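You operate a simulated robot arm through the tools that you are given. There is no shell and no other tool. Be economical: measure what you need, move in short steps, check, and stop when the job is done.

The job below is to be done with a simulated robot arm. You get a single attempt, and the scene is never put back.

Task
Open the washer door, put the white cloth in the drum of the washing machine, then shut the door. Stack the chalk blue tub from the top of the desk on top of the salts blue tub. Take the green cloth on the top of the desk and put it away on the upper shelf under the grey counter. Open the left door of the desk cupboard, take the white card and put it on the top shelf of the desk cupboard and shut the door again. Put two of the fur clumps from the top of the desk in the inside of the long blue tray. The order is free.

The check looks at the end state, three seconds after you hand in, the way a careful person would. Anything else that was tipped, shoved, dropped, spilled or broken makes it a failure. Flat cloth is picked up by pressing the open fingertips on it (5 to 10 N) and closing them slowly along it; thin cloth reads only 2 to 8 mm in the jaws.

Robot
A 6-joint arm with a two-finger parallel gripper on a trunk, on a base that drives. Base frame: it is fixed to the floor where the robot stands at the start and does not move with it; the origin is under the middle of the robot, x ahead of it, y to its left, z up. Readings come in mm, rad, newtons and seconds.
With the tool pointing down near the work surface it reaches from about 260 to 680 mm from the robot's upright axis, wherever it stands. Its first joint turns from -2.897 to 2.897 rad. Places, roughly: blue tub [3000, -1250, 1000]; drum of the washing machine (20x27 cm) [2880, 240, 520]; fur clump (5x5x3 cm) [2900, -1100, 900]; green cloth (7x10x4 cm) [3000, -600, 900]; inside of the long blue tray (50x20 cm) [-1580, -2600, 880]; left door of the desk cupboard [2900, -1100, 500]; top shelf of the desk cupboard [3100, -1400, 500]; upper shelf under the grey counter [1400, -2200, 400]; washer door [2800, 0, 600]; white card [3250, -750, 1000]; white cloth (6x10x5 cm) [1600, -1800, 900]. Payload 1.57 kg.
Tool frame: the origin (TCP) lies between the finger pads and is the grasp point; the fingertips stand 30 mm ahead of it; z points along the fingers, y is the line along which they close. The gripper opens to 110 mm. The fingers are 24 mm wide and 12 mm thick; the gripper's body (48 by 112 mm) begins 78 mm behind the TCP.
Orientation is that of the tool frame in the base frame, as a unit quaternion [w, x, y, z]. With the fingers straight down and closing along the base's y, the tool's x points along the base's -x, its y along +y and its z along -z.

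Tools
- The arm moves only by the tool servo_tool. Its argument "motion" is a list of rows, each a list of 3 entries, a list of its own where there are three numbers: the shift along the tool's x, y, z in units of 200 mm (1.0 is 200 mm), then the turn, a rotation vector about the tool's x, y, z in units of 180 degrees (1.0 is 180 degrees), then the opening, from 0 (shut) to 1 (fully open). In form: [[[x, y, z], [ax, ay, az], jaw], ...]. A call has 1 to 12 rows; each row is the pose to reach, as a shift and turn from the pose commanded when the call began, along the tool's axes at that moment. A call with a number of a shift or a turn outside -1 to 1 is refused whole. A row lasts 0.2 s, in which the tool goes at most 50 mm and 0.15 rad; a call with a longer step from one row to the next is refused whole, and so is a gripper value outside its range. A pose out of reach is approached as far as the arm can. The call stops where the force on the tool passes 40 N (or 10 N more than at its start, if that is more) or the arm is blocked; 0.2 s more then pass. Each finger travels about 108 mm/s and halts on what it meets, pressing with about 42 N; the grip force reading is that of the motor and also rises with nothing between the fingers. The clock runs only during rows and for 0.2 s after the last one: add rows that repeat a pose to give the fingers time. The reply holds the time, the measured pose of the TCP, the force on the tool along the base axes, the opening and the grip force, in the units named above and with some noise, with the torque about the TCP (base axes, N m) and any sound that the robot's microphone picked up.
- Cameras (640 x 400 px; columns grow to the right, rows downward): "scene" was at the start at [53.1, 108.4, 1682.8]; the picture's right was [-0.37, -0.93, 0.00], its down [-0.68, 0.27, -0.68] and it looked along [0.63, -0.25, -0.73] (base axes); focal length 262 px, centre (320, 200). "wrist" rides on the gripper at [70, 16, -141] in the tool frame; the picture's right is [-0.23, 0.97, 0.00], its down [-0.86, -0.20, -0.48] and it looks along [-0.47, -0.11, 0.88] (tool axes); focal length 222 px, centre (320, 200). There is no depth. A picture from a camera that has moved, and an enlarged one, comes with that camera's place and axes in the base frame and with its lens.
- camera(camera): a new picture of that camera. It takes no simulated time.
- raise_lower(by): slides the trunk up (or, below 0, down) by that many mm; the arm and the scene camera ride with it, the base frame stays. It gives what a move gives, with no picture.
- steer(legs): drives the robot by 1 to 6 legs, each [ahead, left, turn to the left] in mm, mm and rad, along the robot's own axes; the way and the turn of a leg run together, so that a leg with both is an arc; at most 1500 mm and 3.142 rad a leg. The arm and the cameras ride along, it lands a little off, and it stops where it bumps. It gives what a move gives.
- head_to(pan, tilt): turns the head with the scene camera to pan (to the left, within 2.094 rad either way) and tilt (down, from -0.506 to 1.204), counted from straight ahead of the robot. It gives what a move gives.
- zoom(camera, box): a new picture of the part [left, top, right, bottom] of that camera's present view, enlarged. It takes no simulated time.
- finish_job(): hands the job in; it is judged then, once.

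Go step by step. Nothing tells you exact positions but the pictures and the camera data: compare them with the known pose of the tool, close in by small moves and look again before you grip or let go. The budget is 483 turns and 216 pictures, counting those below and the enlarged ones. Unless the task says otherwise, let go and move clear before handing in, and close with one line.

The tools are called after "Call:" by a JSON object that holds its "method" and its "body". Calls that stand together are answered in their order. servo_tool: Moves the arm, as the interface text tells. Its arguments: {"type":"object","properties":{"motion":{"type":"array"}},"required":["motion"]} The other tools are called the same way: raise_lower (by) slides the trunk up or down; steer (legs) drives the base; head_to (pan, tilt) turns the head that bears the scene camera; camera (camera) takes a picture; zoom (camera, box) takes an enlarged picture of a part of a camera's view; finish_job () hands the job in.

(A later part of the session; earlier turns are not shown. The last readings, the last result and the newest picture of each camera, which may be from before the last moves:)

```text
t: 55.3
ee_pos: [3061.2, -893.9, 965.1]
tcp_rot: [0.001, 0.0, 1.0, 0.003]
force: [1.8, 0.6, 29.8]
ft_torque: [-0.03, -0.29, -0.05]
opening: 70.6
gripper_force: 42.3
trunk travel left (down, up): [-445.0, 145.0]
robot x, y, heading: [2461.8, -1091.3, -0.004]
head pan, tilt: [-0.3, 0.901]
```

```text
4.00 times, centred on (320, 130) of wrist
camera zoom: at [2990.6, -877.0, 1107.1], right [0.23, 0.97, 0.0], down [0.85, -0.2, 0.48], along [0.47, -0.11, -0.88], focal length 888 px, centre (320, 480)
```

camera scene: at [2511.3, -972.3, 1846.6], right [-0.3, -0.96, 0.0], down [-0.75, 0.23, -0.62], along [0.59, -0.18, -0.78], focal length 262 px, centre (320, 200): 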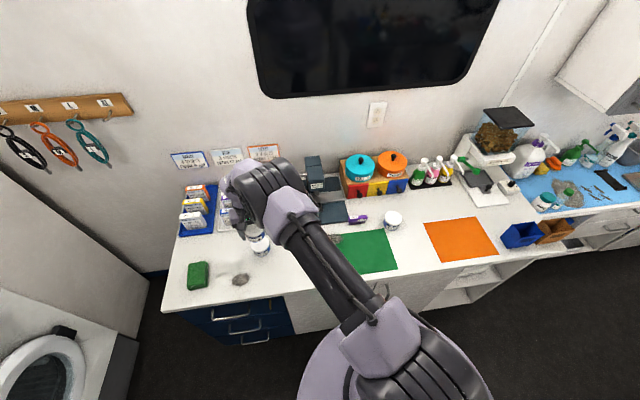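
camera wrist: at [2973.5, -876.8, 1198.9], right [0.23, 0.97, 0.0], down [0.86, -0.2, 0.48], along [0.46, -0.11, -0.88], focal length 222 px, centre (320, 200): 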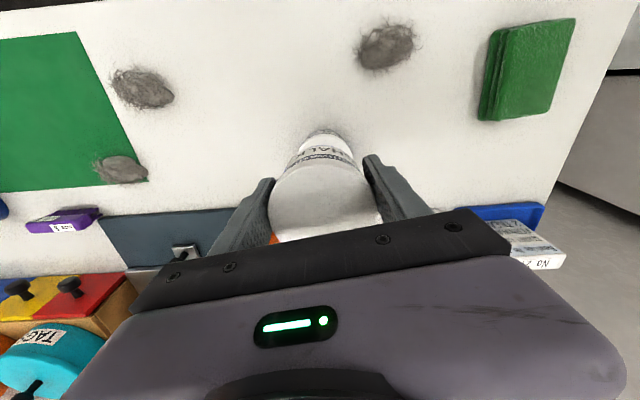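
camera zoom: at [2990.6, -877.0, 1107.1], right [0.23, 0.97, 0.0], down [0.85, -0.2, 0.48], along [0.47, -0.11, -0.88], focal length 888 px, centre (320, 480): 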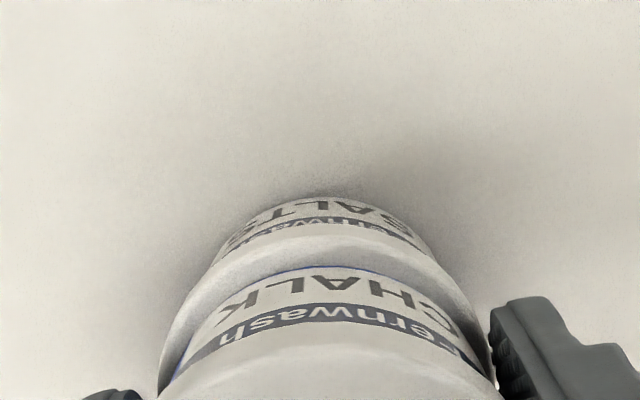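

Contact made. Relieve slightly, open, and lift away.

Call:
{"method": "servo_tool", "body": {"motion": [[[0, 0, -0.01], [0, 0, 0], 0.3], [[0, 0, -0.01], [0, 0, 0], 0.62], [[0, 0, -0.01], [0, 0, 0], 0.68], [[0, 0, -0.01], [0, 0, 0], 0.8], [[0, 0, -0.01], [0, 0, 0], 0.95], [[0, 0, -0.15], [0, 0, 0], 0.95], [[0, 0, -0.35], [0, 0, 0], 0.95], [[0, 0, -0.55], [0, 0, 0], 0.95]]}}

Call:
{"method": "camera", "body": {"camera": "wrist"}}

Call:
{"method": "camera", "body": {"camera": "scene"}}

```text
t: 57.1
ee_pos: [3061.4, -893.5, 1074.1]
tcp_rot: [0.0, 0.0, 1.0, 0.0]
force: [0.8, -1.1, 0.4]
ft_torque: [-0.01, 0.0, 0.0]
opening: 104.5
gripper_force: 0.1
trunk travel left (down, up): [-445.0, 145.0]
robot x, y, heading: [2459.3, -1090.5, 0.003]
head pan, tilt: [-0.3, 0.901]
```

```text
179 pictures are left
camera wrist: at [2991.4, -877.3, 1215.3], right [0.23, 0.97, 0.0], down [0.86, -0.2, 0.48], along [0.46, -0.11, -0.88], focal length 222 px, centre (320, 200)
```

wrist: 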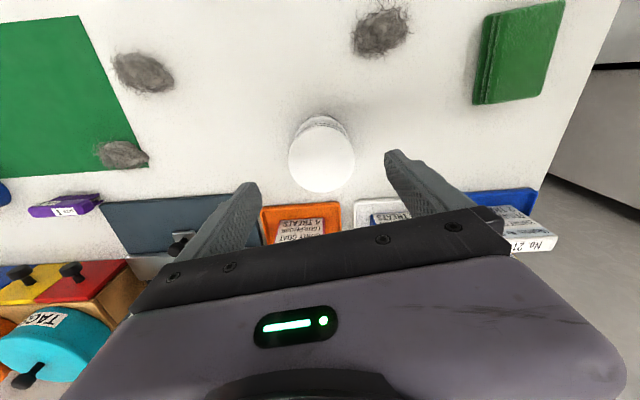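

```text
178 pictures are left
camera scene: at [2510.4, -972.7, 1846.6], right [-0.3, -0.96, 0.0], down [-0.75, 0.23, -0.62], along [0.59, -0.18, -0.78], focal length 262 px, centre (320, 200)
```

scene: 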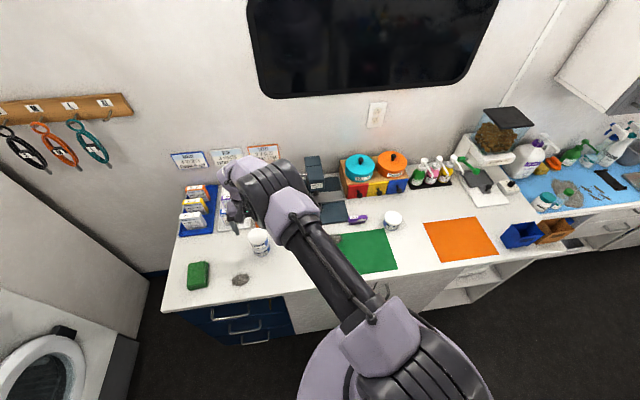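

Chalk is stacked on salts. Next: the cupboard door. I'll back off and look at the cupboard.

Call:
{"method": "servo_tool", "body": {"motion": [[[0.2, 0, 0], [0, 0, 0], 0.95], [[0.44, 0, 0], [0, 0, 0], 0.95], [[0.68, 0, 0], [0, 0, 0], 0.95], [[0.92, 0, 0], [0, 0, 0], 0.95]]}}

Call:
{"method": "steer", "body": {"legs": [[-440, 0, 0]]}}

Call:
{"method": "head_to", "body": {"pan": -0.35, "tilt": 0.85}}

Call:
{"method": "camera", "body": {"camera": "scene"}}

```text
t: 58.1
ee_pos: [2875.4, -893.4, 1074.9]
tcp_rot: [0.0, 0.0, 1.0, 0.001]
force: [-0.3, -0.8, 0.0]
ft_torque: [0.03, -0.01, 0.0]
opening: 104.5
gripper_force: 0.1
trunk travel left (down, up): [-445.0, 145.0]
robot x, y, heading: [2459.8, -1087.2, -0.0]
head pan, tilt: [-0.3, 0.901]
```

```text
t: 60.8
ee_pos: [2439.1, -894.6, 1074.6]
tcp_rot: [-0.001, 0.001, 1.0, 0.0]
force: [-0.2, -0.5, -0.1]
ft_torque: [-0.01, -0.02, -0.01]
opening: 104.7
gripper_force: 0.0
trunk travel left (down, up): [-445.0, 145.0]
robot x, y, heading: [2019.6, -1087.9, -0.004]
head pan, tilt: [-0.3, 0.901]
```

```text
t: 61.4
ee_pos: [2440.2, -894.2, 1073.6]
tcp_rot: [-0.001, 0.001, 1.0, 0.0]
force: [1.0, 0.0, 0.6]
ft_torque: [-0.02, -0.01, -0.02]
opening: 104.5
gripper_force: 0.0
trunk travel left (down, up): [-445.0, 145.0]
robot x, y, heading: [2021.7, -1086.9, 0.002]
head pan, tilt: [-0.351, 0.85]
```

```text
177 pictures are left
camera scene: at [2075.1, -976.8, 1850.5], right [-0.35, -0.94, 0.0], down [-0.71, 0.26, -0.66], along [0.62, -0.23, -0.75], focal length 262 px, centre (320, 200)
```

scene: 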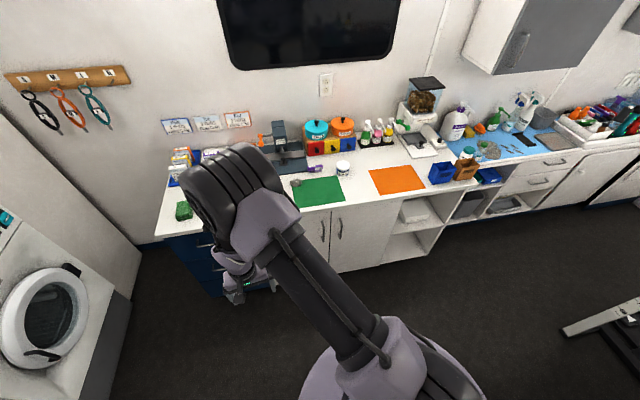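

Call:
{"method": "zoom", "body": {"camera": "scene", "box": [240, 150, 480, 300]}}

```text
2.67 times, centred on (360, 225) of scene
camera zoom: at [2075.1, -976.8, 1850.5], right [-0.35, -0.94, 0.0], down [-0.71, 0.26, -0.66], along [0.62, -0.23, -0.75], focal length 698 px, centre (213, 133)
```

zoom: 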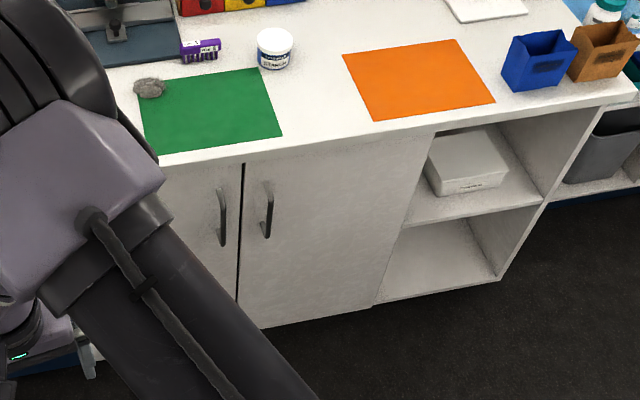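

Left door handle estimated at (2801,−1265, z 616–810), cabinet yaw ≈ −0.145 rad. I'll align the robot, lower the trunk, and pitch the tool horizontal.

Call:
{"method": "raise_lower", "body": {"by": -250}}

Call:
{"method": "steer", "body": {"legs": [[200, -120, -0.145]]}}

Call:
{"method": "servo_tool", "body": {"motion": [[[0, 0, 0], [0, -0.045, 0], 0.5], [[0, 0, 0], [0, -0.09, 0], 0.5], [[0, 0, 0], [0, -0.135, 0], 0.5], [[0, 0, 0], [0, -0.18, 0], 0.5], [[0, 0, 0], [0, -0.225, 0], 0.5], [[0, 0, 0], [0, -0.27, 0], 0.5], [[0, 0, 0], [0, -0.315, 0], 0.5], [[0, 0, 0], [0, -0.36, 0], 0.5], [[0, 0, 0], [0, -0.405, 0], 0.5], [[0, 0, 0], [0, -0.45, 0], 0.5], [[0, 0, 0], [0, -0.495, 0], 0.5], [[0, 0, 0], [0, -0.5, 0], 0.5]]}}

Call:
{"method": "camera", "body": {"camera": "wrist"}}

Call:
{"method": "camera", "body": {"camera": "scene"}}

```text
t: 64.0
ee_pos: [2439.9, -893.8, 822.9]
tcp_rot: [0.0, 0.001, 1.0, -0.001]
force: [0.0, 0.3, -0.6]
ft_torque: [0.0, 0.0, 0.01]
opening: 104.5
gripper_force: 0.1
trunk travel left (down, up): [-195.0, 395.0]
robot x, y, heading: [2025.1, -1088.4, -0.003]
head pan, tilt: [-0.351, 0.85]
```

```text
t: 65.7
ee_pos: [2653.3, -1090.0, 823.1]
tcp_rot: [-0.001, 0.074, 0.997, 0.001]
force: [0.4, 0.0, -0.1]
ft_torque: [-0.02, 0.03, -0.01]
opening: 104.5
gripper_force: 0.1
trunk travel left (down, up): [-195.0, 395.0]
robot x, y, heading: [2210.2, -1223.4, -0.153]
head pan, tilt: [-0.351, 0.85]
```

```text
t: 68.3
ee_pos: [2639.9, -1074.8, 823.7]
tcp_rot: [0.705, 0.055, 0.705, -0.054]
force: [0.3, -0.7, 0.2]
ft_torque: [0.01, -0.02, -0.01]
opening: 55.0
gripper_force: 0.0
out of reach, approached as far as the arm can: row 2, 3, 4, 5, 9, 10, 11, 12
trunk travel left (down, up): [-195.0, 395.0]
robot x, y, heading: [2212.9, -1218.1, -0.148]
head pan, tilt: [-0.351, 0.85]
```

```text
175 pictures are left
camera wrist: at [2502.1, -1035.6, 754.5], right [0.15, 0.96, 0.23], down [-0.5, -0.12, 0.86], along [0.85, -0.24, 0.46], focal length 222 px, centre (320, 200)
```

wrist: 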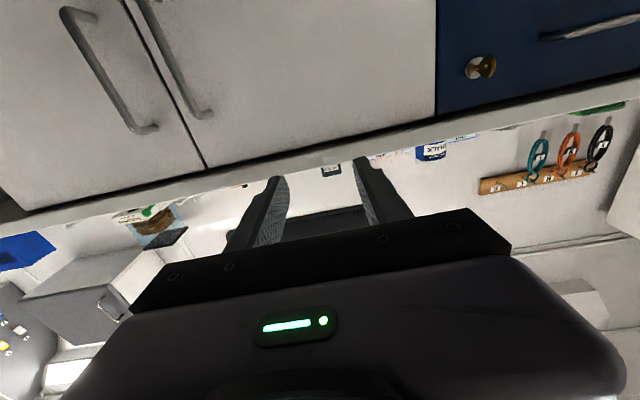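

```text
174 pictures are left
camera scene: at [2280.6, -1119.7, 1600.5], right [-0.48, -0.88, 0.0], down [-0.66, 0.36, -0.66], along [0.58, -0.32, -0.75], focal length 262 px, centre (320, 200)
```

scene: 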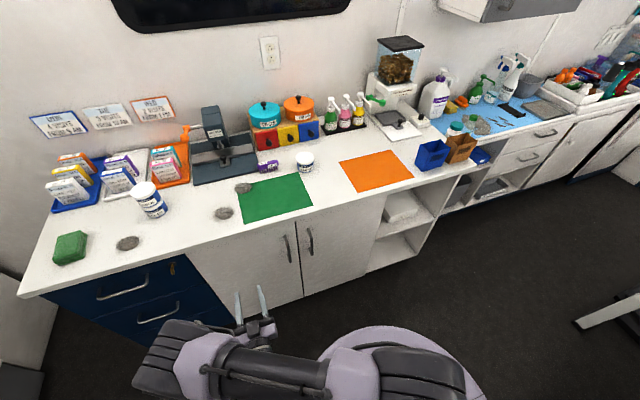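

Triangulated the left handle: top end ≈(2836,−1276,758), plane deeper than the counter edge. I'll move the horizontal tool to a pre-grasp in front of it.

Call:
{"method": "servo_tool", "body": {"motion": [[[0.15, -0.15, 0], [0, 0, 0], 0.5], [[0.3, -0.3, 0], [0, 0, 0], 0.5], [[0.45, -0.45, 0], [0, 0, 0], 0.5], [[0.6, -0.6, 0.1], [0, 0, 0], 0.5], [[0.67, -0.75, 0.2], [0, 0, 0], 0.5], [[0.67, -0.845, 0.3], [0, 0, 0], 0.5], [[0.67, -0.845, 0.5], [0, 0, 0], 0.5], [[0.67, -0.845, 0.5], [0, 0, 0], 0.5]]}}

Call:
{"method": "camera", "body": {"camera": "wrist"}}

Call:
{"method": "camera", "body": {"camera": "scene"}}

```text
t: 70.1
ee_pos: [2587.0, -1129.9, 711.3]
tcp_rot: [0.704, 0.054, 0.706, -0.053]
force: [0.1, -1.1, 0.2]
ft_torque: [0.02, 0.02, 0.03]
opening: 54.9
gripper_force: 0.1
out of reach, approached as far as the arm can: row 1, 2, 3, 4, 5, 6, 7, 8
trunk travel left (down, up): [-195.0, 395.0]
robot x, y, heading: [2210.6, -1220.1, -0.149]
head pan, tilt: [-0.351, 0.85]
```

```text
173 pictures are left
camera wrist: at [2450.0, -1091.8, 641.5], right [0.15, 0.96, 0.23], down [-0.5, -0.13, 0.86], along [0.85, -0.24, 0.46], focal length 222 px, centre (320, 200)
```

wrist: 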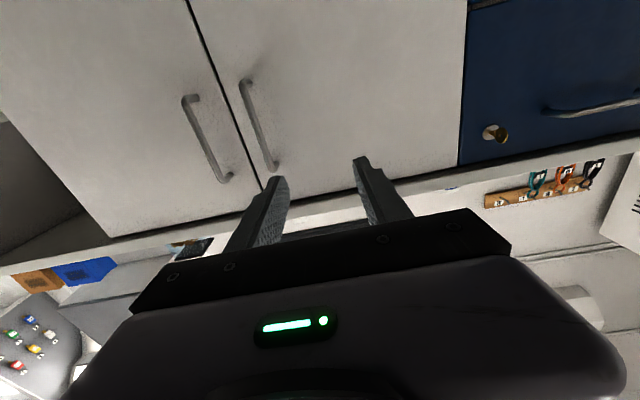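

```text
172 pictures are left
camera scene: at [2280.6, -1119.7, 1600.5], right [-0.48, -0.88, 0.0], down [-0.66, 0.36, -0.66], along [0.58, -0.32, -0.75], focal length 262 px, centre (320, 200)
```

scene: 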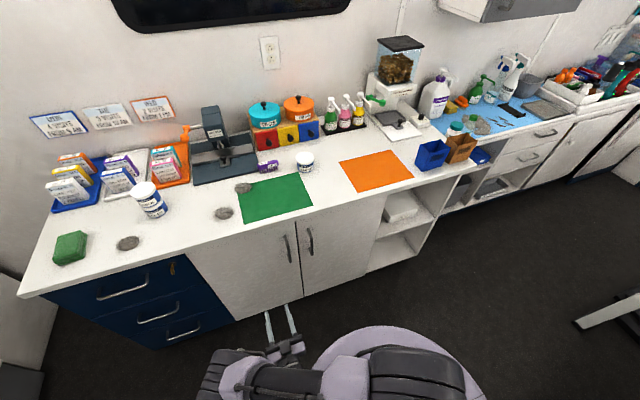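

The arm is stretched too low relative to the shoulder. I'll lower the trunk and bring the arm up relative to it.

Call:
{"method": "raise_lower", "body": {"by": -150}}

Call:
{"method": "servo_tool", "body": {"motion": [[[0, 0, 0], [0, 0, 0], 0.5]]}}

```text
t: 71.9
ee_pos: [2587.3, -1128.4, 560.4]
tcp_rot: [0.703, 0.054, 0.707, -0.053]
force: [0.5, 0.2, -0.1]
ft_torque: [0.0, 0.01, 0.01]
opening: 54.8
gripper_force: 0.0
trunk travel left (down, up): [-45.0, 545.0]
robot x, y, heading: [2211.2, -1221.6, -0.142]
head pan, tilt: [-0.351, 0.85]
```

```text
t: 72.3
ee_pos: [2589.4, -1130.9, 560.9]
tcp_rot: [0.704, 0.054, 0.706, -0.053]
force: [-0.3, 0.6, 0.8]
ft_torque: [0.0, 0.05, 0.02]
opening: 54.7
gripper_force: 0.0
trunk travel left (down, up): [-45.0, 545.0]
robot x, y, heading: [2209.7, -1221.5, -0.148]
head pan, tilt: [-0.351, 0.85]
```

Call:
{"method": "servo_tool", "body": {"motion": [[[-0.2, 0, 0], [0, 0, 0], 0.5], [[-0.4, 0, 0], [0, 0, 0], 0.5], [[-0.6, -0.1, 0], [0, 0, 0], 0.5], [[-0.65, -0.25, 0.1], [0, 0, 0], 0.5], [[-0.65, -0.4, 0.2], [0, 0, 0], 0.5], [[-0.65, -0.53, 0.35], [0, 0, 0], 0.5], [[-0.65, -0.53, 0.55], [0, 0, 0], 0.5], [[-0.65, -0.53, 0.75], [0, 0, 0], 0.5], [[-0.65, -0.53, 0.75], [0, 0, 0], 0.5]]}}

Call:
{"method": "camera", "body": {"camera": "wrist"}}

Call:
{"method": "camera", "body": {"camera": "scene"}}

```text
t: 73.2
ee_pos: [2602.8, -1102.3, 677.6]
tcp_rot: [0.735, 0.11, 0.669, 0.002]
force: [-0.2, 0.6, -0.3]
ft_torque: [0.01, 0.04, -0.03]
opening: 54.8
gripper_force: 0.1
out of reach, approached as far as the arm can: row 3, 4
trunk travel left (down, up): [-45.0, 545.0]
robot x, y, heading: [2211.6, -1226.0, -0.151]
head pan, tilt: [-0.351, 0.85]
stopped in row 4: the arm was blocked; the commanded pose is now the measured one
```

```text
171 pictures are left
camera wrist: at [2472.2, -1053.3, 600.7], right [0.12, 0.92, 0.38], down [-0.59, -0.25, 0.77], along [0.8, -0.32, 0.51], focal length 222 px, centre (320, 200)
```

wrist: 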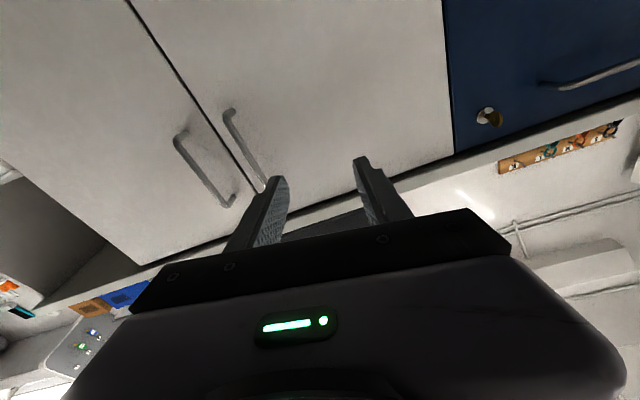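

```text
170 pictures are left
camera scene: at [2280.6, -1119.7, 1450.4], right [-0.48, -0.88, 0.0], down [-0.66, 0.36, -0.66], along [0.58, -0.32, -0.75], focal length 262 px, centre (320, 200)
```

scene: 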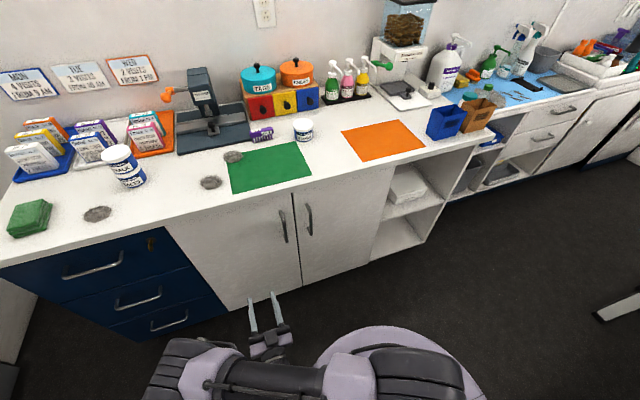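

The TCP is too close to the robot's axis for a horizontal tool. I'll back the robot off and extend the arm forward.

Call:
{"method": "steer", "body": {"legs": [[-200, 0, 0]]}}

Call:
{"method": "servo_tool", "body": {"motion": [[[0, 0, 0.2], [0, 0, 0], 0.5], [[0, 0, 0.4], [0, 0, 0], 0.5], [[0, 0, 0.6], [0, 0, 0], 0.5], [[0, 0, 0.8], [0, 0, 0], 0.5], [[0, 0, 0.95], [0, 0, 0], 0.5], [[0, 0, 0.95], [0, 0, 0], 0.5]]}}

Call:
{"method": "camera", "body": {"camera": "scene"}}

```text
t: 74.8
ee_pos: [2405.3, -1073.5, 677.7]
tcp_rot: [0.735, 0.11, 0.669, 0.001]
force: [-0.1, -0.9, 0.8]
ft_torque: [-0.02, -0.03, 0.02]
opening: 55.1
gripper_force: 0.0
trunk travel left (down, up): [-45.0, 545.0]
robot x, y, heading: [2018.5, -1189.9, -0.147]
head pan, tilt: [-0.351, 0.85]
```

```text
t: 76.2
ee_pos: [2579.1, -1009.1, 688.3]
tcp_rot: [0.724, 0.137, 0.676, -0.023]
force: [0.2, 1.6, 0.2]
ft_torque: [-0.01, -0.02, 0.03]
opening: 54.9
gripper_force: 0.0
out of reach, approached as far as the arm can: row 1, 2, 3, 4, 5, 6
trunk travel left (down, up): [-45.0, 545.0]
robot x, y, heading: [2012.5, -1192.6, -0.147]
head pan, tilt: [-0.351, 0.85]
```

```text
169 pictures are left
camera scene: at [2084.5, -1090.4, 1450.5], right [-0.48, -0.88, 0.0], down [-0.66, 0.36, -0.66], along [0.58, -0.32, -0.75], focal length 262 px, centre (320, 200)
```

scene: 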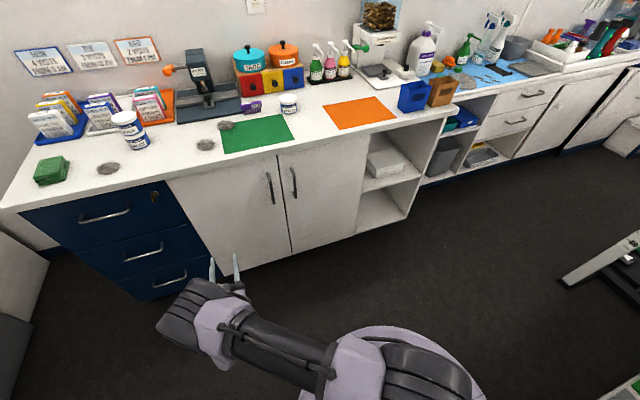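

I'll return to the tool-down orientation to recover a sane arm configuration.

Call:
{"method": "servo_tool", "body": {"motion": [[[0, 0, 0], [0.002, 0.043, -0.005], 0.5], [[0, 0, 0], [0.004, 0.086, -0.01], 0.5], [[0, 0, 0], [0.006, 0.129, -0.016], 0.5], [[0, 0, 0], [0.008, 0.172, -0.021], 0.5], [[0, 0, 0], [0.009, 0.215, -0.026], 0.5], [[0, 0, 0], [0.011, 0.258, -0.031], 0.5], [[0, 0, 0], [0.013, 0.301, -0.036], 0.5], [[0, 0, 0], [0.015, 0.344, -0.041], 0.5], [[0, 0, 0], [0.017, 0.387, -0.047], 0.5], [[0, 0, 0], [0.018, 0.43, -0.052], 0.5], [[0, 0, 0], [0.02, 0.473, -0.057], 0.5], [[0, 0, 0], [0.022, 0.516, -0.062], 0.5]]}}

Call:
{"method": "camera", "body": {"camera": "scene"}}

```text
t: 78.8
ee_pos: [2578.0, -1009.0, 687.5]
tcp_rot: [-0.001, 0.076, 0.997, 0.001]
force: [-0.2, -0.4, -0.3]
ft_torque: [0.01, -0.02, 0.0]
opening: 54.9
gripper_force: 0.1
out of reach, approached as far as the arm can: row 10
trunk travel left (down, up): [-45.0, 545.0]
robot x, y, heading: [2016.0, -1192.6, -0.15]
head pan, tilt: [-0.351, 0.85]
```

```text
168 pictures are left
camera scene: at [2084.7, -1090.4, 1450.4], right [-0.48, -0.88, 0.0], down [-0.66, 0.36, -0.66], along [0.58, -0.32, -0.75], focal length 262 px, centre (320, 200)
```

scene: 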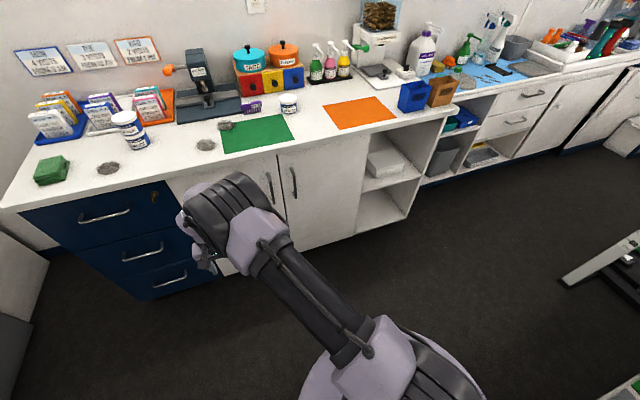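

Call:
{"method": "servo_tool", "body": {"motion": [[[0, -0.2, 0], [0, 0, 0], 0.5], [[0, -0.4, 0], [0, 0, 0], 0.5], [[0, -0.6, 0], [0, 0, 0], 0.5], [[0, -0.8, 0], [0, 0, 0], 0.5], [[0, -0.99, 0], [0, 0, 0], 0.5]]}}

Call:
{"method": "servo_tool", "body": {"motion": [[[-0.08, -0.03, 0], [0, -0.045, 0], 0.5], [[-0.16, -0.06, 0], [0, -0.09, 0], 0.5], [[-0.24, -0.09, 0], [0, -0.135, 0], 0.5], [[-0.32, -0.12, 0], [0, -0.18, 0], 0.5], [[-0.4, -0.15, 0], [0, -0.225, 0], 0.5], [[-0.48, -0.18, 0], [0, -0.27, 0], 0.5], [[-0.56, -0.21, 0], [0, -0.315, 0], 0.5], [[-0.64, -0.24, 0], [0, -0.36, 0], 0.5], [[-0.72, -0.27, 0], [0, -0.405, 0], 0.5], [[-0.8, -0.3, 0], [0, -0.45, 0], 0.5], [[-0.88, -0.33, 0], [0, -0.495, 0], 0.5], [[-0.92, -0.33, 0], [0, -0.5, 0], 0.5]]}}

Call:
{"method": "camera", "body": {"camera": "scene"}}

Call:
{"method": "camera", "body": {"camera": "wrist"}}

```text
t: 80.0
ee_pos: [2547.3, -1207.5, 686.2]
tcp_rot: [0.0, 0.076, 0.997, 0.001]
force: [0.2, 0.7, -0.4]
ft_torque: [-0.04, -0.02, 0.0]
opening: 55.2
gripper_force: 0.0
trunk travel left (down, up): [-45.0, 545.0]
robot x, y, heading: [2018.5, -1190.5, -0.153]
head pan, tilt: [-0.351, 0.85]
```

```text
t: 82.3
ee_pos: [2813.1, -1175.4, 653.9]
tcp_rot: [0.634, 0.08, 0.765, -0.08]
force: [-23.1, 2.3, 17.3]
ft_torque: [0.52, -0.76, 0.83]
opening: 52.6
gripper_force: 0.1
out of reach, approached as far as the arm can: row 3, 4, 5, 6, 7, 8, 9, 10, 11
trunk travel left (down, up): [-45.0, 545.0]
robot x, y, heading: [2017.7, -1188.4, -0.148]
head pan, tilt: [-0.351, 0.85]
stopped in row 11: the force on the tool passed its limit at 214 N (the readings are from after the stop); the commanded pose is now the measured one
```

```text
167 pictures are left
camera scene: at [2078.7, -1089.0, 1450.9], right [-0.48, -0.88, 0.0], down [-0.66, 0.36, -0.66], along [0.58, -0.32, -0.75], focal length 262 px, centre (320, 200)
```

scene: 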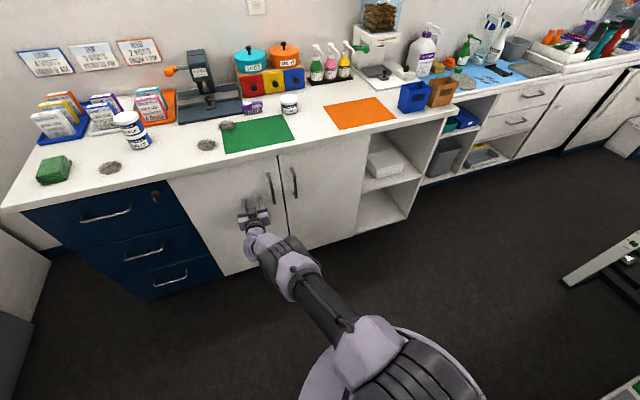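

```text
166 pictures are left
camera wrist: at [2668.4, -1125.8, 611.3], right [0.26, 0.94, 0.2], down [-0.34, -0.11, 0.93], along [0.9, -0.31, 0.3], focal length 222 px, centre (320, 200)
```

wrist: 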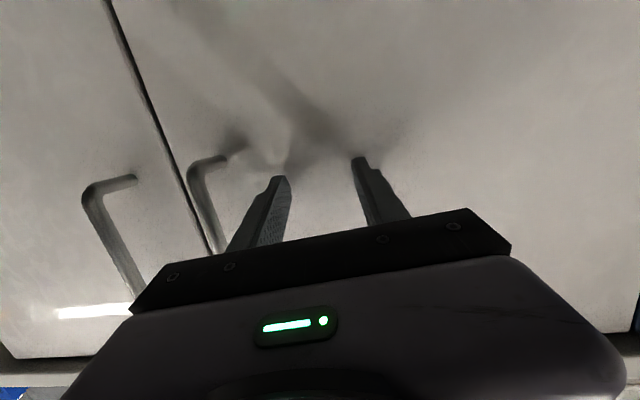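

The arm now extends properly; tips touched the door lightly. Handle bar is about (2788,−1256) with z 620–810. I'll retreat and line up in front of it.

Call:
{"method": "servo_tool", "body": {"motion": [[[0, 0, -0.1], [0, 0, 0], 0.5], [[0, 0, -0.22], [0, 0, 0], 0.5], [[0, 0, -0.34], [0, 0, 0], 0.5], [[0, 0, -0.417], [0, 0, 0], 0.5], [[-0.05, -0.1, -0.417], [0, 0, 0], 0.5], [[-0.1, -0.2, -0.417], [0, 0, 0], 0.5], [[-0.15, -0.3, -0.417], [0, 0, 0], 0.5], [[-0.2, -0.4, -0.417], [0, 0, 0], 0.5], [[-0.223, -0.455, -0.417], [0, 0, 0], 0.5]]}}

Call:
{"method": "camera", "body": {"camera": "wrist"}}

Call:
{"method": "zoom", "body": {"camera": "scene", "box": [180, 140, 340, 240]}}

```text
t: 84.3
ee_pos: [2784.2, -1175.4, 707.0]
tcp_rot: [0.615, 0.101, 0.775, -0.104]
force: [0.1, -0.2, 0.3]
ft_torque: [0.0, -0.01, 0.04]
opening: 54.9
gripper_force: 0.2
out of reach, approached as far as the arm can: row 1, 2, 3, 4, 5, 6, 7, 8, 9
trunk travel left (down, up): [-45.0, 545.0]
robot x, y, heading: [2017.7, -1194.1, -0.145]
head pan, tilt: [-0.351, 0.85]
```

```text
165 pictures are left
camera wrist: at [2642.4, -1117.3, 668.4], right [0.33, 0.93, 0.19], down [-0.31, -0.08, 0.95], along [0.89, -0.37, 0.27], focal length 222 px, centre (320, 200)
```

wrist: 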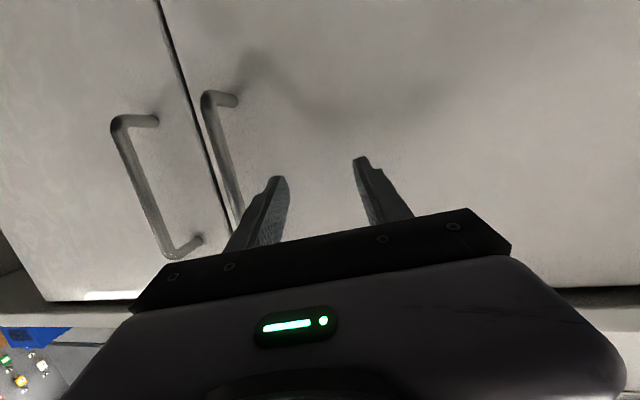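

```text
4.00 times, centred on (260, 190) of scene
camera zoom: at [2084.5, -1090.1, 1450.5], right [-0.48, -0.88, 0.0], down [-0.66, 0.36, -0.66], along [0.58, -0.32, -0.75], focal length 1048 px, centre (560, 240)
```

zoom: 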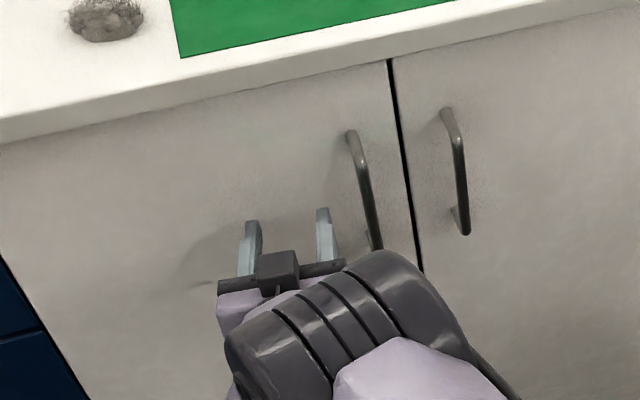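

The wrist can't flex the tool above the forearm's slope. I'll use a 45° downward pitch instead, which also suits the vertical bar.

Call:
{"method": "servo_tool", "body": {"motion": [[[0, 0, 0], [-0.009, 0.036, -0.002], 0.5], [[0, 0, 0], [-0.018, 0.072, -0.004], 0.5], [[0, 0, 0], [-0.027, 0.108, -0.006], 0.5], [[0, 0, 0], [-0.036, 0.144, -0.009], 0.5], [[0, 0, 0], [-0.044, 0.177, -0.011], 0.5], [[0, 0, 0], [-0.044, 0.177, -0.011], 0.5]]}}

```text
t: 85.7
ee_pos: [2785.1, -1176.7, 706.9]
tcp_rot: [0.384, 0.069, 0.92, -0.03]
force: [0.6, 0.6, 0.7]
ft_torque: [0.0, 0.02, 0.02]
opening: 55.1
gripper_force: 0.1
trunk travel left (down, up): [-45.0, 545.0]
robot x, y, heading: [2020.3, -1194.4, -0.146]
head pan, tilt: [-0.351, 0.85]
```

Call:
{"method": "servo_tool", "body": {"motion": [[[0.08, 0, -0.1], [0, 0, 0], 0.5], [[0.158, 0, -0.214], [0, 0, 0], 0.5], [[0.158, -0.13, -0.214], [0, 0, 0], 0.5], [[0.158, -0.26, -0.214], [0, 0, 0], 0.5], [[0.158, -0.39, -0.214], [0, 0, 0], 0.5], [[0.158, -0.39, -0.214], [0, 0, 0], 0.5]]}}

Call:
{"method": "camera", "body": {"camera": "wrist"}}

Call:
{"method": "zoom", "body": {"camera": "scene", "box": [180, 140, 340, 240]}}

```text
t: 87.1
ee_pos: [2730.3, -1237.5, 715.9]
tcp_rot: [0.38, 0.073, 0.921, -0.036]
force: [0.2, -0.7, 0.4]
ft_torque: [0.0, -0.02, 0.03]
opening: 55.1
gripper_force: 0.1
out of reach, approached as far as the arm can: row 5, 6
trunk travel left (down, up): [-45.0, 545.0]
robot x, y, heading: [2018.3, -1194.6, -0.147]
head pan, tilt: [-0.351, 0.85]
```

```text
163 pictures are left
camera wrist: at [2585.8, -1197.1, 766.7], right [0.32, 0.94, 0.15], down [0.23, -0.23, 0.94], along [0.92, -0.26, -0.29], focal length 222 px, centre (320, 200)
```

wrist: 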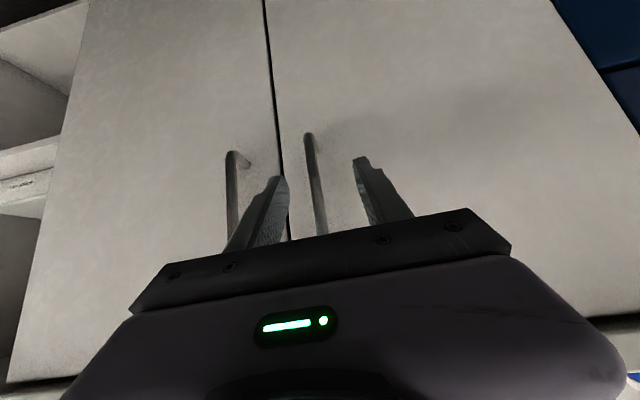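

```text
4.00 times, centred on (260, 190) of scene
camera zoom: at [2084.6, -1090.2, 1450.5], right [-0.48, -0.88, 0.0], down [-0.66, 0.36, -0.66], along [0.58, -0.32, -0.75], focal length 1048 px, centre (560, 240)
```

zoom: 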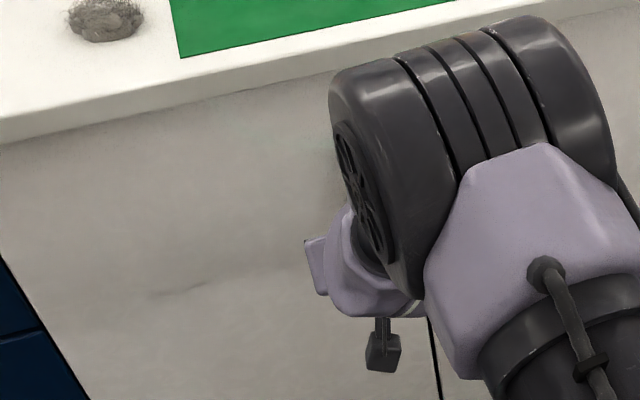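

The bar is between the fingers. Advance 55 mm along the door normal and close.

Call:
{"method": "servo_tool", "body": {"motion": [[[-0.06, -0.03, 0.06], [0, 0, 0], 0.5], [[-0.12, -0.04, 0.12], [0, 0, 0], 0.5], [[-0.18, -0.04, 0.18], [0, 0, 0], 0.5], [[-0.195, -0.04, 0.195], [0, 0, 0], 0.5]]}}

Call:
{"method": "camera", "body": {"camera": "wrist"}}

```text
t: 88.1
ee_pos: [2784.2, -1253.2, 716.5]
tcp_rot: [0.384, 0.069, 0.92, -0.029]
force: [-0.7, 0.3, 0.4]
ft_torque: [0.02, 0.0, 0.0]
opening: 54.9
gripper_force: 0.1
trunk travel left (down, up): [-45.0, 545.0]
robot x, y, heading: [2015.7, -1191.6, -0.143]
head pan, tilt: [-0.351, 0.85]
```

```text
161 pictures are left
camera wrist: at [2638.3, -1215.2, 766.5], right [0.3, 0.94, 0.16], down [0.23, -0.24, 0.94], along [0.92, -0.25, -0.29], focal length 222 px, centre (320, 200)
```

wrist: 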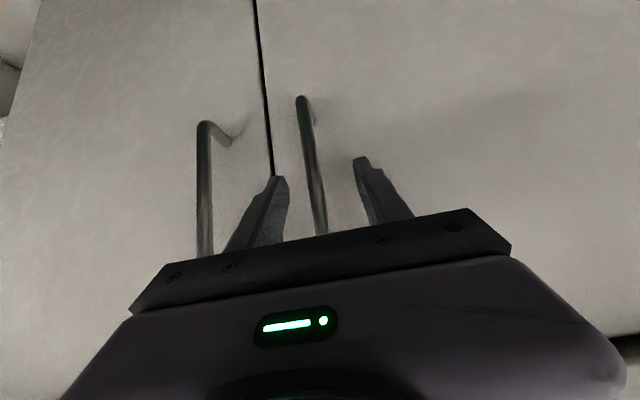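

Bar is between the fingers at the TCP depth. Close gently.

Call:
{"method": "servo_tool", "body": {"motion": [[[0, 0, 0], [0, 0, 0], 0.35], [[0, 0, 0], [0, 0, 0], 0.2], [[0, 0, 0], [0, 0, 0], 0.05], [[0, 0, 0], [0, 0, 0], 0.0], [[0, 0, 0], [0, 0, 0], 0.0]]}}

Call:
{"method": "camera", "body": {"camera": "wrist"}}

```text
t: 89.3
ee_pos: [2783.2, -1256.9, 716.4]
tcp_rot: [0.385, 0.072, 0.92, -0.03]
force: [-7.7, -25.8, -0.9]
ft_torque: [-0.47, -0.19, -0.33]
opening: 11.8
gripper_force: 28.8
trunk travel left (down, up): [-45.0, 545.0]
robot x, y, heading: [2013.1, -1194.1, -0.148]
head pan, tilt: [-0.351, 0.85]
```

```text
160 pictures are left
camera wrist: at [2637.6, -1218.1, 766.4], right [0.31, 0.94, 0.16], down [0.23, -0.24, 0.94], along [0.92, -0.25, -0.29], focal length 222 px, centre (320, 200)
```

wrist: 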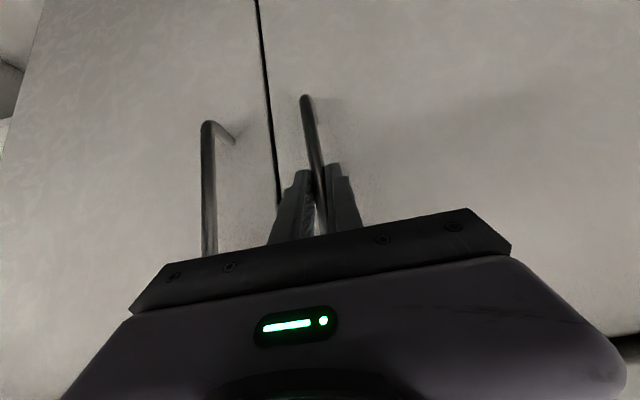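

Gripped. Since the arm can't retract at this pitch, I'll swing the door by driving the base back along the arc.

Call:
{"method": "steer", "body": {"legs": [[-59, 12, 0]]}}

Call:
{"method": "camera", "body": {"camera": "wrist"}}

```text
t: 90.2
ee_pos: [2726.8, -1235.4, 715.7]
tcp_rot: [0.384, 0.071, 0.92, -0.029]
force: [-16.7, -33.0, -3.3]
ft_torque: [-0.66, -0.09, -0.45]
opening: 11.6
gripper_force: 28.9
trunk travel left (down, up): [-45.0, 545.0]
robot x, y, heading: [1961.0, -1172.2, -0.148]
head pan, tilt: [-0.351, 0.85]
```

```text
159 pictures are left
camera wrist: at [2581.0, -1197.5, 766.5], right [0.31, 0.94, 0.16], down [0.23, -0.24, 0.94], along [0.92, -0.25, -0.29], focal length 222 px, centre (320, 200)
```

wrist: 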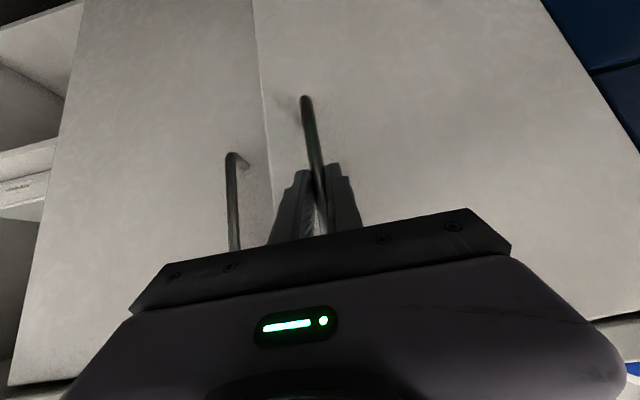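

Door is opening. Continue along the arc.

Call:
{"method": "steer", "body": {"legs": [[-56, 16, 0], [-52, 30, 0]]}}

Call:
{"method": "camera", "body": {"camera": "wrist"}}

```text
t: 91.8
ee_pos: [2629.6, -1173.0, 716.1]
tcp_rot: [0.384, 0.071, 0.92, -0.032]
force: [23.0, 24.4, 6.7]
ft_torque: [0.44, -0.47, 0.49]
opening: 11.8
gripper_force: 29.3
trunk travel left (down, up): [-45.0, 545.0]
robot x, y, heading: [1862.4, -1108.7, -0.148]
head pan, tilt: [-0.351, 0.85]
```

```text
158 pictures are left
camera wrist: at [2483.2, -1133.7, 766.1], right [0.31, 0.94, 0.16], down [0.23, -0.23, 0.95], along [0.92, -0.25, -0.29], focal length 222 px, centre (320, 200)
```

wrist: 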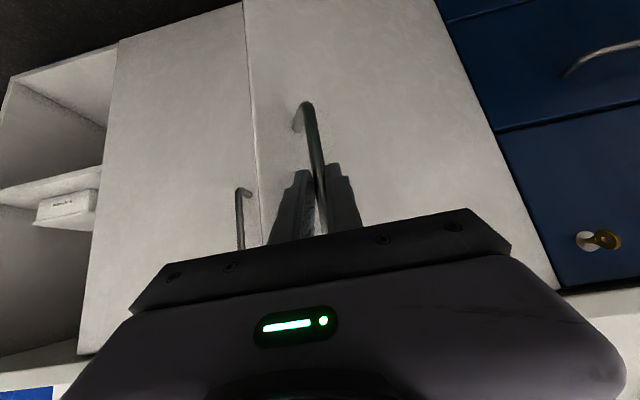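

Call:
{"method": "steer", "body": {"legs": [[-45, 40, 0], [-38, 46, 0]]}}

Call:
{"method": "camera", "body": {"camera": "wrist"}}

Call:
{"method": "camera", "body": {"camera": "scene"}}

```text
t: 93.3
ee_pos: [2560.0, -1077.3, 715.7]
tcp_rot: [0.384, 0.07, 0.92, -0.03]
force: [0.8, 0.7, -4.7]
ft_torque: [0.07, -0.3, 0.03]
opening: 11.7
gripper_force: 29.3
trunk travel left (down, up): [-45.0, 545.0]
robot x, y, heading: [1792.4, -1013.8, -0.15]
head pan, tilt: [-0.351, 0.85]
```

```text
157 pictures are left
camera wrist: at [2413.8, -1038.0, 766.3], right [0.31, 0.94, 0.16], down [0.23, -0.24, 0.94], along [0.92, -0.25, -0.29], focal length 222 px, centre (320, 200)
```

wrist: 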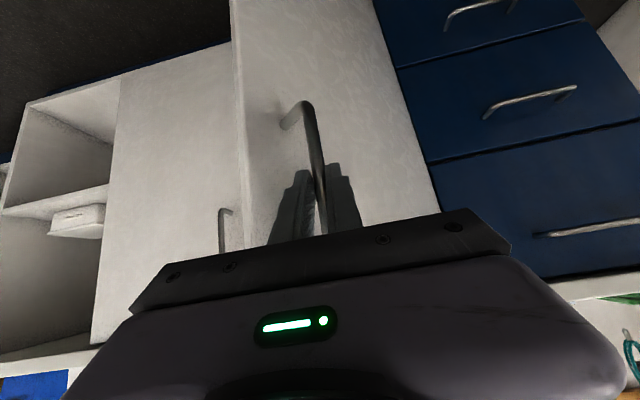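

```text
156 pictures are left
camera scene: at [1860.6, -912.0, 1450.4], right [-0.48, -0.88, 0.0], down [-0.66, 0.36, -0.66], along [0.58, -0.32, -0.75], focal length 262 px, centre (320, 200)
```

scene: 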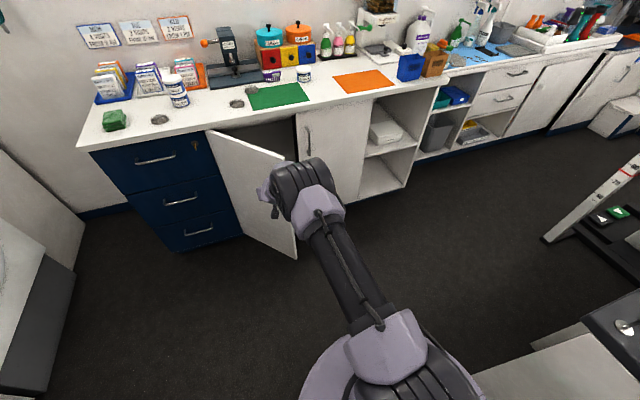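

Call:
{"method": "steer", "body": {"legs": [[-29, 53, 0], [-20, 57, 0], [-9, 60, 0]]}}

Call:
{"method": "camera", "body": {"camera": "wrist"}}

Call:
{"method": "camera", "body": {"camera": "scene"}}

```text
t: 95.4
ee_pos: [2527.4, -900.0, 716.1]
tcp_rot: [0.384, 0.071, 0.92, -0.031]
force: [5.8, -0.9, -2.6]
ft_torque: [0.06, -0.34, 0.02]
opening: 11.8
gripper_force: 29.2
trunk travel left (down, up): [-45.0, 545.0]
robot x, y, heading: [1759.8, -840.6, -0.142]
head pan, tilt: [-0.351, 0.85]
```

```text
155 pictures are left
camera wrist: at [2381.9, -861.3, 766.5], right [0.31, 0.94, 0.16], down [0.23, -0.24, 0.94], along [0.92, -0.25, -0.29], focal length 222 px, centre (320, 200)
```

wrist: 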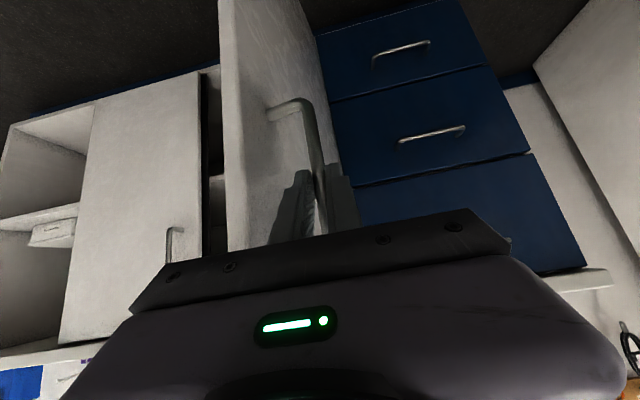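

```text
154 pictures are left
camera scene: at [1828.5, -735.4, 1450.4], right [-0.48, -0.88, 0.0], down [-0.66, 0.36, -0.66], along [0.58, -0.32, -0.75], focal length 262 px, centre (320, 200)
```

scene: 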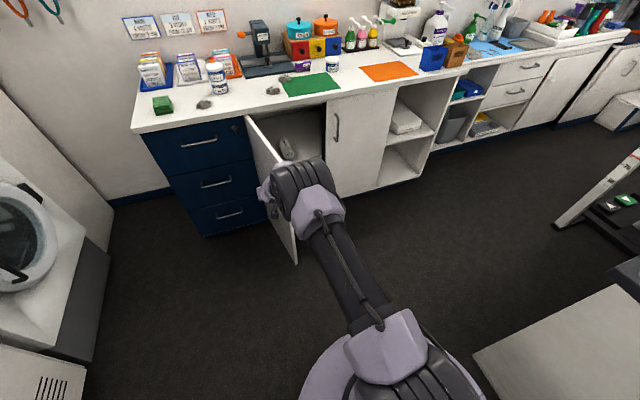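

Door is nearly 85° open. Release gently and back off.

Call:
{"method": "servo_tool", "body": {"motion": [[[0, 0, 0], [0, 0, 0], 0.2], [[0, 0, 0], [0, 0, 0], 0.28], [[0, 0, 0], [0, 0, 0], 0.28]]}}

Call:
{"method": "steer", "body": {"legs": [[-130, 0, 0]]}}

Call:
{"method": "zoom", "body": {"camera": "scene", "box": [220, 40, 460, 190]}}

```text
t: 96.2
ee_pos: [2525.9, -901.6, 717.4]
tcp_rot: [0.385, 0.07, 0.92, -0.03]
force: [0.0, 0.5, 0.4]
ft_torque: [0.02, -0.04, 0.02]
opening: 30.8
gripper_force: 0.1
trunk travel left (down, up): [-45.0, 545.0]
robot x, y, heading: [1758.4, -840.3, -0.149]
head pan, tilt: [-0.351, 0.85]
```

```text
t: 97.5
ee_pos: [2399.2, -881.5, 717.2]
tcp_rot: [0.384, 0.07, 0.92, -0.03]
force: [0.1, 0.8, -1.5]
ft_torque: [0.01, -0.03, -0.03]
opening: 30.6
gripper_force: 0.1
trunk travel left (down, up): [-45.0, 545.0]
robot x, y, heading: [1632.3, -820.4, -0.148]
head pan, tilt: [-0.351, 0.85]
```

```text
2.67 times, centred on (340, 115) of scene
camera zoom: at [1699.4, -716.5, 1450.5], right [-0.48, -0.88, 0.0], down [-0.66, 0.36, -0.66], along [0.58, -0.32, -0.75], focal length 698 px, centre (267, 427)
```

zoom: 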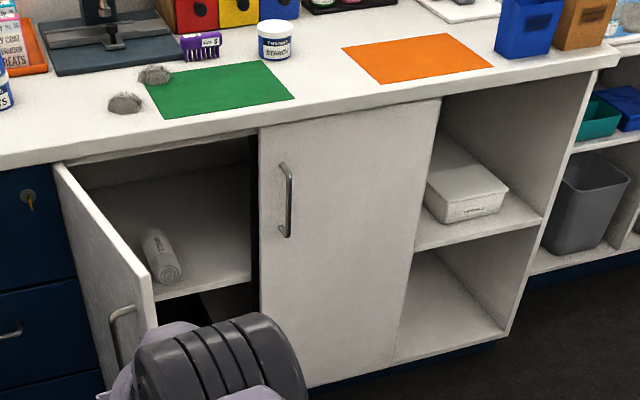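

The top shelf is at z≈520 with a can at its left. I'll pick the card with the same 45° pitch. Raise the trunk, drive left then ahead to the card trays.

Call:
{"method": "raise_lower", "body": {"by": 310}}

Call:
{"method": "steer", "body": {"legs": [[0, 405, 0], [600, 0, 0]]}}

Call:
{"method": "head_to", "body": {"pan": 0.0, "tilt": 0.7}}

Call:
{"method": "camera", "body": {"camera": "scene"}}

Call:
{"method": "camera", "body": {"camera": "wrist"}}

```text
t: 100.6
ee_pos: [2398.8, -882.1, 1027.6]
tcp_rot: [0.385, 0.07, 0.92, -0.03]
force: [0.8, 0.1, 0.3]
ft_torque: [0.01, 0.02, -0.02]
opening: 30.9
gripper_force: 0.1
trunk travel left (down, up): [-355.0, 235.0]
robot x, y, heading: [1632.1, -817.7, -0.149]
head pan, tilt: [-0.351, 0.85]
```

```text
t: 106.1
ee_pos: [3045.1, -561.6, 1026.1]
tcp_rot: [0.385, 0.069, 0.92, -0.029]
force: [-0.1, 0.7, 0.6]
ft_torque: [-0.01, -0.02, 0.02]
opening: 30.7
gripper_force: 0.0
trunk travel left (down, up): [-355.0, 235.0]
robot x, y, heading: [2275.4, -501.7, -0.139]
head pan, tilt: [-0.351, 0.85]
```

```text
t: 106.9
ee_pos: [3044.7, -563.4, 1027.1]
tcp_rot: [0.385, 0.068, 0.92, -0.029]
force: [0.1, 0.4, 0.3]
ft_torque: [-0.03, -0.02, -0.02]
opening: 30.5
gripper_force: 0.1
trunk travel left (down, up): [-355.0, 235.0]
robot x, y, heading: [2273.5, -498.4, -0.141]
head pan, tilt: [0.0, 0.7]
```

```text
152 pictures are left
camera scene: at [2360.2, -375.0, 1772.7], right [-0.14, -0.99, 0.0], down [-0.64, 0.09, -0.76], along [0.76, -0.11, -0.64], focal length 262 px, centre (320, 200)
```

scene: 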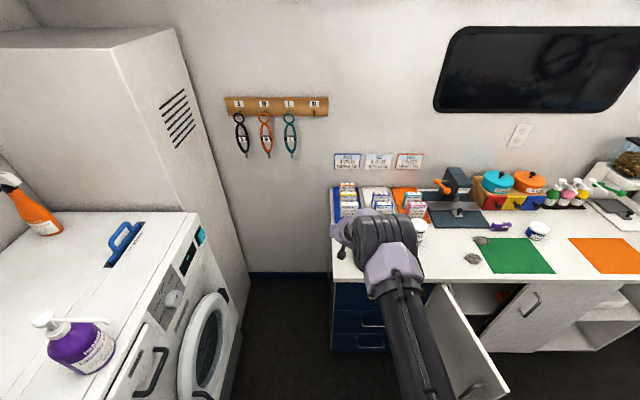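

```text
151 pictures are left
camera wrist: at [2899.2, -523.7, 1076.8], right [0.3, 0.94, 0.16], down [0.23, -0.23, 0.95], along [0.93, -0.25, -0.28], focal length 222 px, centre (320, 200)
```

wrist: 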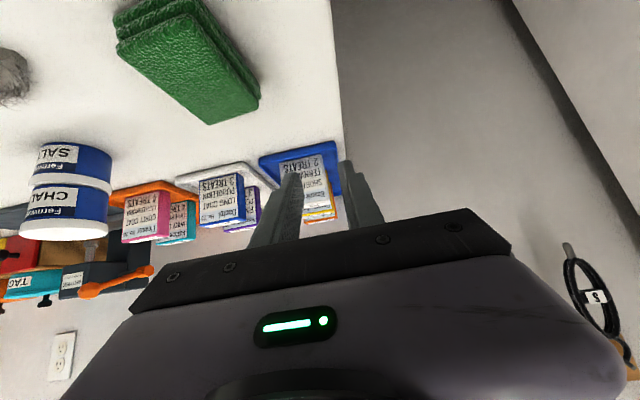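

Call:
{"method": "zoom", "body": {"camera": "scene", "box": [310, 150, 430, 225]}}

Call:
{"method": "zoom", "body": {"camera": "wrist", "box": [220, 120, 380, 220]}}

```text
5.33 times, centred on (370, 188) of scene
camera zoom: at [2360.2, -375.0, 1772.7], right [-0.14, -0.99, 0.0], down [-0.64, 0.09, -0.76], along [0.76, -0.11, -0.64], focal length 1397 px, centre (53, 267)
```

zoom: 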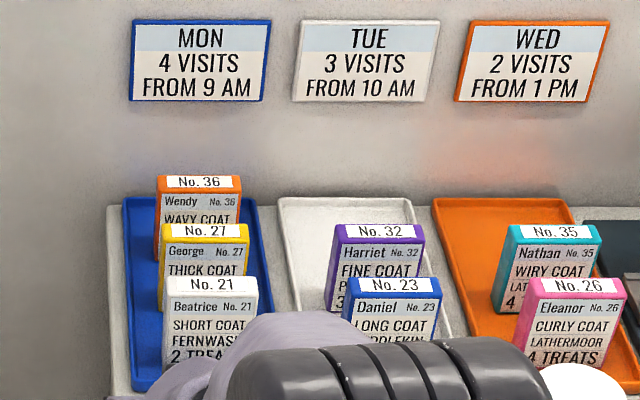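

```text
4.00 times, centred on (300, 170) of wrist
camera zoom: at [2899.2, -523.7, 1076.8], right [0.3, 0.94, 0.16], down [0.23, -0.23, 0.95], along [0.93, -0.25, -0.28], focal length 888 px, centre (400, 320)
```

zoom: 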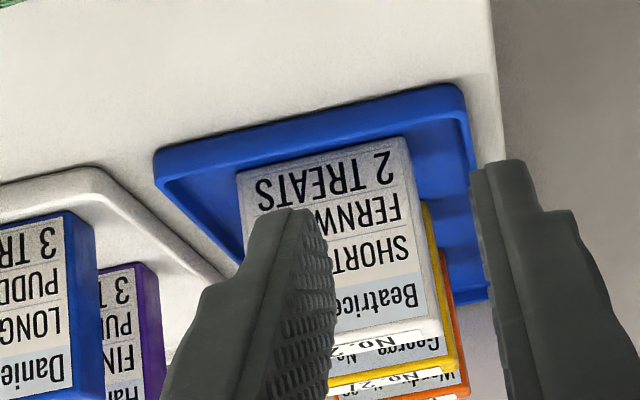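

Beatrice (white) card: centre ≈(3255,−642), z 888–976, ~77 mm wide. I'll open the jaws and drive close, then check.

Call:
{"method": "servo_tool", "body": {"motion": [[[0, 0, 0], [0, 0, 0], 0.6], [[0, 0, 0], [0, 0, 0], 1.0], [[0, 0, 0], [0, 0, 0], 1.0]]}}

Call:
{"method": "steer", "body": {"legs": [[150, -46, 0]]}}

Call:
{"method": "camera", "body": {"camera": "wrist"}}

```text
t: 107.7
ee_pos: [3045.8, -562.1, 1027.4]
tcp_rot: [0.385, 0.068, 0.92, -0.029]
force: [0.0, 0.4, 0.9]
ft_torque: [0.03, -0.02, -0.01]
opening: 109.9
gripper_force: 0.2
trunk travel left (down, up): [-355.0, 235.0]
robot x, y, heading: [2280.1, -501.1, -0.139]
head pan, tilt: [0.0, 0.7]
```

```text
t: 109.1
ee_pos: [3185.0, -629.7, 1026.9]
tcp_rot: [0.384, 0.068, 0.92, -0.029]
force: [0.8, 0.5, 0.1]
ft_torque: [0.03, 0.02, 0.03]
opening: 110.2
gripper_force: 0.0
trunk travel left (down, up): [-355.0, 235.0]
robot x, y, heading: [2415.1, -565.9, -0.146]
head pan, tilt: [0.0, 0.7]
```

```text
148 pictures are left
camera wrist: at [3039.9, -590.4, 1076.3], right [0.3, 0.94, 0.16], down [0.23, -0.23, 0.94], along [0.93, -0.25, -0.29], focal length 222 px, centre (320, 200)
```

wrist: 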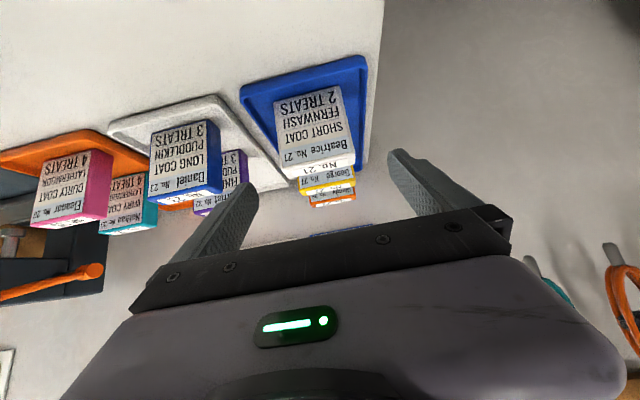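

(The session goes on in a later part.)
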